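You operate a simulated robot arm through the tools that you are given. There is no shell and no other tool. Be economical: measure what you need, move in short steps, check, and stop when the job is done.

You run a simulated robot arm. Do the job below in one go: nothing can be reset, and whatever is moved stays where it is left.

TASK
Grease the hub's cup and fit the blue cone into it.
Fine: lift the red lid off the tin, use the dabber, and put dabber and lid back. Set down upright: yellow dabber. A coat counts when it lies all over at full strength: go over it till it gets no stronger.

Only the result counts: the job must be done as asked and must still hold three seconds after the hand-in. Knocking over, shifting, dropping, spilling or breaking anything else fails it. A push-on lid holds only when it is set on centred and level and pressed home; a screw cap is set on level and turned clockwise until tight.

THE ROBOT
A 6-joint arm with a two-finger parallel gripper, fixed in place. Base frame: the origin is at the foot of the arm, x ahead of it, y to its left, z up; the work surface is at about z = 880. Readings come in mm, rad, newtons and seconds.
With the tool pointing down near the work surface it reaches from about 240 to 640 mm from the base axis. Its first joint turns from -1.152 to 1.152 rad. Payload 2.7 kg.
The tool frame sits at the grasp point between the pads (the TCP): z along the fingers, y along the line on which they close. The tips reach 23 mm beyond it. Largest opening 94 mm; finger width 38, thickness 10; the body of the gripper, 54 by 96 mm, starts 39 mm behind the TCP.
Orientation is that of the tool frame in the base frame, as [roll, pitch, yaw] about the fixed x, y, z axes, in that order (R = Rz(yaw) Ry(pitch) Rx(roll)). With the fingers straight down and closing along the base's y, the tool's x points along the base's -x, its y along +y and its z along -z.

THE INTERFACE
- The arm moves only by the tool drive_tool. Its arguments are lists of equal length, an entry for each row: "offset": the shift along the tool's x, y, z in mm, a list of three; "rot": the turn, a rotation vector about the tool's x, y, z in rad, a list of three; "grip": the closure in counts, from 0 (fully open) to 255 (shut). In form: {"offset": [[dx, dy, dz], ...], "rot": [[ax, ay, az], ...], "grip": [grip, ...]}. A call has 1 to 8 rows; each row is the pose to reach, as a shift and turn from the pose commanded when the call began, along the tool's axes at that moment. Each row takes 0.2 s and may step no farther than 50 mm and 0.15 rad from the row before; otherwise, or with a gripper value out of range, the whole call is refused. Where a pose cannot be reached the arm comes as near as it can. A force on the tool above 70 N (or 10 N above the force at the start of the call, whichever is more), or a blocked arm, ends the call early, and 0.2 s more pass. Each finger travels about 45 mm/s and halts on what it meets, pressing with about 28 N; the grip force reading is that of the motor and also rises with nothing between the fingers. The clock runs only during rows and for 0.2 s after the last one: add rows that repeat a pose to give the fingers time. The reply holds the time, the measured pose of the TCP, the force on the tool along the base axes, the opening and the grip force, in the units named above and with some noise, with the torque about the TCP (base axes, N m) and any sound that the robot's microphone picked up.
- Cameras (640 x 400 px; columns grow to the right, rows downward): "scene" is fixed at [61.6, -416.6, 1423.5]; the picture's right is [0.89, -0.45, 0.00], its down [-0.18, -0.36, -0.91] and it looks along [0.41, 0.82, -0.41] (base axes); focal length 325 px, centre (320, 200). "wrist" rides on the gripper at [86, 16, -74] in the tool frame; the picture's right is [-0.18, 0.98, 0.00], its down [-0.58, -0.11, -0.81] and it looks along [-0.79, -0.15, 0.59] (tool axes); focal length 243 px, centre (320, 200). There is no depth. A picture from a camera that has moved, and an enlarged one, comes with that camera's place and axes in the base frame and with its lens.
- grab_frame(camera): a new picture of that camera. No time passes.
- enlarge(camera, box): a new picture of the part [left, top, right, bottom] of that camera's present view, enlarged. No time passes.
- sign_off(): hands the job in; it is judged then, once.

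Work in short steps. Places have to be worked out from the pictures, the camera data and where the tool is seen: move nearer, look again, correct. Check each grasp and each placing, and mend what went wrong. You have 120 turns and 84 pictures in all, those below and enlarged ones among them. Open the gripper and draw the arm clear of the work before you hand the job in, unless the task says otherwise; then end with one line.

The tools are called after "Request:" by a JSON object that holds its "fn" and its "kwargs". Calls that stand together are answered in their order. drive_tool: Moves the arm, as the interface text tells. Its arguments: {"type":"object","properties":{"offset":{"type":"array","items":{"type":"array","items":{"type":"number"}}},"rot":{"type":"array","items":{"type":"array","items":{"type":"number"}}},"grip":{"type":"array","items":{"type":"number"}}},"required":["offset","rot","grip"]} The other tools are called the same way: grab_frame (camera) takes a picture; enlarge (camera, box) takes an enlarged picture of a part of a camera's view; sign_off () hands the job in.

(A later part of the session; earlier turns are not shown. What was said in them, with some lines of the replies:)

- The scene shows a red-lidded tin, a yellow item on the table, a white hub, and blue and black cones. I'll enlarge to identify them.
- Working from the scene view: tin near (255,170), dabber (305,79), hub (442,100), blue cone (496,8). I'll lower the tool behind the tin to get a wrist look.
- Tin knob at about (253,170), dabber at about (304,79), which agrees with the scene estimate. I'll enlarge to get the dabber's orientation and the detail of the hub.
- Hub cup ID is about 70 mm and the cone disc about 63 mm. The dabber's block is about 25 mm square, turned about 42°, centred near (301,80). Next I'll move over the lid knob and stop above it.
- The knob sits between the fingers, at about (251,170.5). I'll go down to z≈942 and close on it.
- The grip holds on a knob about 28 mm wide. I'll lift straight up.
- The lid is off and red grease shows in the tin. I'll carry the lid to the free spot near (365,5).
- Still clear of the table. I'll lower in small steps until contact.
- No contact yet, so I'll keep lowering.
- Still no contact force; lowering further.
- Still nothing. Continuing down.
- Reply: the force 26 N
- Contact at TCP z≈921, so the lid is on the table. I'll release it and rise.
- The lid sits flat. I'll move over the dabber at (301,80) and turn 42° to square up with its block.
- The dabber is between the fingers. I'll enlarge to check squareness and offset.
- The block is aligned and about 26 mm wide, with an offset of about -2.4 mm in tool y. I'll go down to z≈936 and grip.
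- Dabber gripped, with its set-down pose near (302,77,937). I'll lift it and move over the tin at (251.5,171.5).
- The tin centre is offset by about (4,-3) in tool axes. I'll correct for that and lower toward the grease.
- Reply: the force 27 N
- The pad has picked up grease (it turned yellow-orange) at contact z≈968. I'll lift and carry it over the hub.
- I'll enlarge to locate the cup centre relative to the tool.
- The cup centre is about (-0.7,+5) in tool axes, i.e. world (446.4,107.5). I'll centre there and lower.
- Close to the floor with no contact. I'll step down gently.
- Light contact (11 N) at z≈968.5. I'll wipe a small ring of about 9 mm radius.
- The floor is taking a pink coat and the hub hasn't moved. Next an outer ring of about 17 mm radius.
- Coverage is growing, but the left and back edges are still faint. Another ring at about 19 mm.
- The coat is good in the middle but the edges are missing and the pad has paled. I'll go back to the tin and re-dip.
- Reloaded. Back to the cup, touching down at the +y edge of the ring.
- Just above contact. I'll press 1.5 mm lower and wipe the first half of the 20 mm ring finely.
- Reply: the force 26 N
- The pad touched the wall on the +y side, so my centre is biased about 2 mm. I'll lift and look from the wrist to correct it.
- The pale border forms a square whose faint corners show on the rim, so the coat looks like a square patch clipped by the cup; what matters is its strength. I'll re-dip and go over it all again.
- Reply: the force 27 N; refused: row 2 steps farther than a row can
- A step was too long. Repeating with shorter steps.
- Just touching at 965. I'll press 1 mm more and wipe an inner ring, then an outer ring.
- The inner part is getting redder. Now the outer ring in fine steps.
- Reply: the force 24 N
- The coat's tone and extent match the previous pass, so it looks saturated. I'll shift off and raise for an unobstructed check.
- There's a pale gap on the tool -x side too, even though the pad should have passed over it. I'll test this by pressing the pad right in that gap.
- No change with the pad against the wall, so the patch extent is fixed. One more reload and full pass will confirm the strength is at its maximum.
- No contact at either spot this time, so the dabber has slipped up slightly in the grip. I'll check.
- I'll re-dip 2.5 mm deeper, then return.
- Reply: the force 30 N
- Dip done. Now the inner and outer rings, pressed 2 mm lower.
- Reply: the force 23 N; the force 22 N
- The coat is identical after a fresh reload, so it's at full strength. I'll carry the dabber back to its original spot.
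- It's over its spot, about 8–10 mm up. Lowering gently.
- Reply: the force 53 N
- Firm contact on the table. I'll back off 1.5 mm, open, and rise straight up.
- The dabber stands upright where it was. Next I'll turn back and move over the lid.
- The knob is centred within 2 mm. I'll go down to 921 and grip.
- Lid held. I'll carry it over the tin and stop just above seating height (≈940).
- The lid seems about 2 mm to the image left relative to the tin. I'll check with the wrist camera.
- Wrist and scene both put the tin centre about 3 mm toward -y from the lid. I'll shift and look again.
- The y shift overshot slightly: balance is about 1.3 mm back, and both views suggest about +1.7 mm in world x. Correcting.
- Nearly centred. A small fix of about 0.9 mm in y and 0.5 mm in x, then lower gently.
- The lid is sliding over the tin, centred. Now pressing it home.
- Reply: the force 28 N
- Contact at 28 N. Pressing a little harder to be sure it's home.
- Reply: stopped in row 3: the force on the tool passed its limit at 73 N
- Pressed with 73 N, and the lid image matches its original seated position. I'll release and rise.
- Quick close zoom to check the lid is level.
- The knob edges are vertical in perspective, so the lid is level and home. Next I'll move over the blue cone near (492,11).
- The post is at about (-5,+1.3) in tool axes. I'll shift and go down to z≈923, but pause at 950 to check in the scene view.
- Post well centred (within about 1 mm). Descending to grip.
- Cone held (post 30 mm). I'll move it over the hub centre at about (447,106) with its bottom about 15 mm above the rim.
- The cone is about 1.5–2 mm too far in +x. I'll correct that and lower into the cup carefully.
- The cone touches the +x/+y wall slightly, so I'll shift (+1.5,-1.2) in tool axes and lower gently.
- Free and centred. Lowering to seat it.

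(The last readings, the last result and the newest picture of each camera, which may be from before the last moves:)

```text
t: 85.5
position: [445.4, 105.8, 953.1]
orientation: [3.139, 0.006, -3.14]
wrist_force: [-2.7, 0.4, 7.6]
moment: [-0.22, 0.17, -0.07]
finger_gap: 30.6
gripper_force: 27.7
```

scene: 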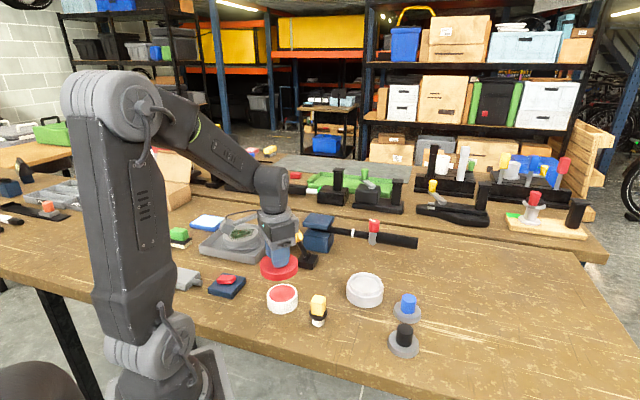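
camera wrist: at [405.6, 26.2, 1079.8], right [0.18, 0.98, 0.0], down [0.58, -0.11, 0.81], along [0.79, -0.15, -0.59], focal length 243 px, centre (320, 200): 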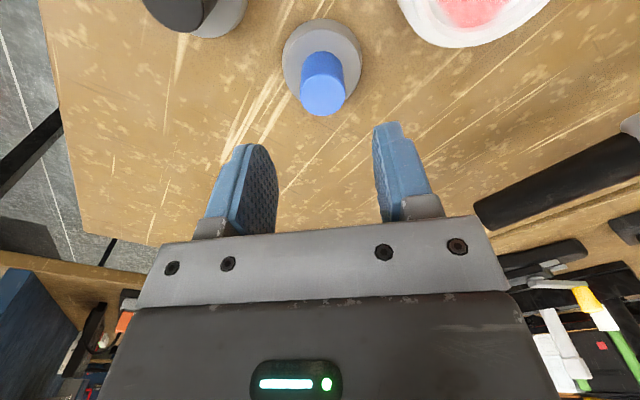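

Contact is starting. Pressing gently to seat it fully.

Request:
{"fn": "drive_tool", "kwargs": {"offset": [[0, 0, 1], [0, 0, 2], [0, 0, 2]], "rot": [[0, 0, 0], [0, 0, 0], [0, 0, 0]], "grip": [255, 255, 255]}}

Request:
{"fn": "enlarge", "kwargs": {"camera": "scene", "box": [335, 245, 395, 305]}}

```text
t: 86.2
position: [445.4, 105.9, 952.8]
orientation: [3.137, 0.011, -3.14]
wrist_force: [-2.0, -2.4, 23.9]
moment: [-0.33, -0.04, -0.15]
finger_gap: 30.5
gripper_force: 28.3
```

```text
6.67 times, centred on (365, 275) of scene
camera zoom: at [61.2, -416.7, 1423.5], right [0.89, -0.45, 0.0], down [-0.18, -0.36, -0.91], along [0.41, 0.82, -0.41], focal length 2168 px, centre (20, -300)
```

zoom: 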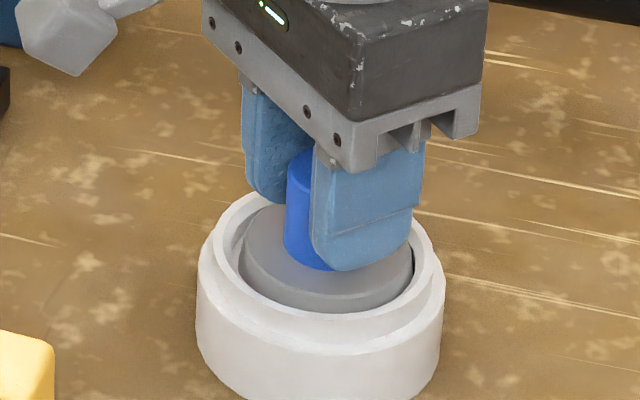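

Seated on the floor at 24 N. I'll ease off, open and rise.

Request:
{"fn": "drive_tool", "kwargs": {"offset": [[0, 0, -2], [0, 0, -2], [0, 0, -2], [0, 0, -2], [0, 0, -20], [0, 0, -60], [0, 0, -110]], "rot": [[0, 0, 0], [0, 0, 0], [0, 0, 0], [0, 0, 0], [0, 0, 0], [0, 0, 0], [0, 0, 0]], "grip": [255, 190, 120, 110, 110, 110, 110]}}

Request:
{"fn": "enlarge", "kwargs": {"camera": "scene", "box": [335, 245, 395, 305]}}

Request:
{"fn": "enlarge", "kwargs": {"camera": "wrist", "box": [230, 0, 410, 140]}}

```text
t: 87.8
position: [443.6, 106.5, 1062.4]
orientation: [3.139, 0.004, -3.14]
wrist_force: [-0.6, 0.5, 0.8]
moment: [-0.03, 0.01, -0.02]
finger_gap: 53.6
gripper_force: 0.1
```

```text
6.67 times, centred on (365, 275) of scene
camera zoom: at [61.6, -416.6, 1423.5], right [0.89, -0.45, 0.0], down [-0.18, -0.36, -0.91], along [0.41, 0.82, -0.41], focal length 2168 px, centre (20, -300)
```

zoom: 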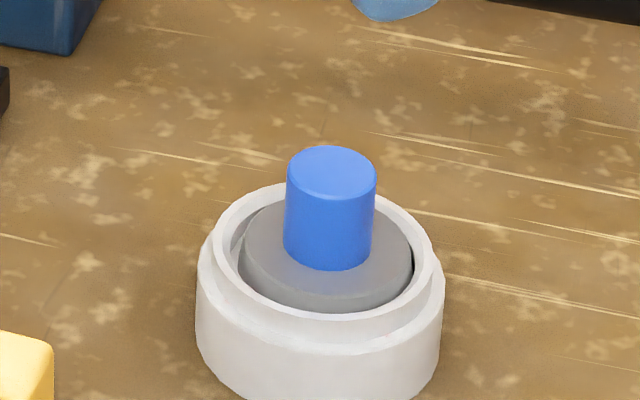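

```text
2.86 times, centred on (320, 70) of wrist
camera zoom: at [356.5, 121.7, 1135.5], right [0.18, 0.98, 0.0], down [0.58, -0.11, 0.81], along [0.79, -0.15, -0.59], focal length 693 px, centre (320, 571)
```

zoom: 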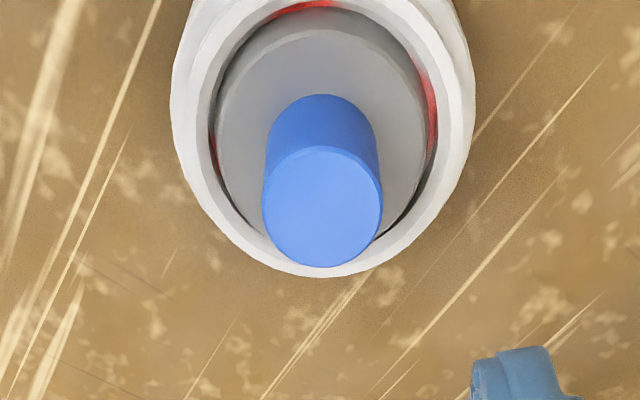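

The cone is seated level in the cup with the hub unmoved. I'll open fully, draw clear and take a final look.

Request:
{"fn": "drive_tool", "kwargs": {"offset": [[20, 0, -40], [50, 0, -80], [80, 0, -120], [80, 0, -150]], "rot": [[0, 0, 0], [0, 0, 0], [0, 0, 0], [0, 0, 0]], "grip": [60, 0, 0, 0]}}

Request:
{"fn": "enlarge", "kwargs": {"camera": "scene", "box": [230, 235, 440, 365]}}

```text
t: 88.8
position: [361.5, 106.1, 1210.8]
orientation: [3.14, 0.003, 3.141]
wrist_force: [0.8, -0.1, 0.4]
moment: [0.0, 0.02, 0.0]
finger_gap: 94.2
gripper_force: 0.1
```

```text
3.05 times, centred on (335, 300) of scene
camera zoom: at [61.6, -416.6, 1423.5], right [0.89, -0.45, 0.0], down [-0.18, -0.36, -0.91], along [0.41, 0.82, -0.41], focal length 991 px, centre (274, -105)
```

zoom: 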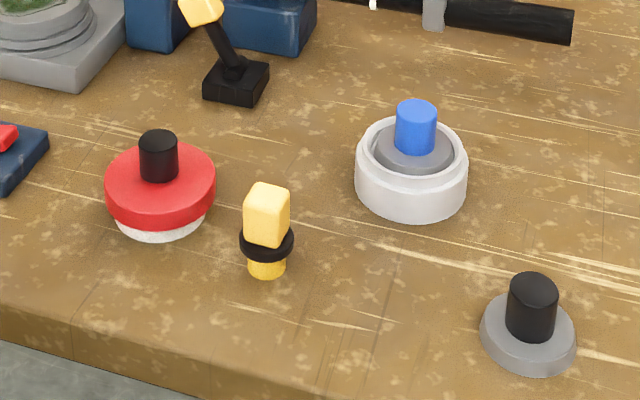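

Everything is in place: lid on, dabber upright, cone in the hub, arm clear. Handing in.

Request:
{"fn": "sign_off", "kwargs": {}}

```text
The job is handed in.
```

I greased the hub's cup until the coat got no stronger and seated the blue cone in it. The lid is pressed back on the tin, the dabber stands upright in its place, and the job is handed in; a pale border stayed around the coat even with the pad pressed against the cup wall, and I took it as the edge of the area that can take grease.
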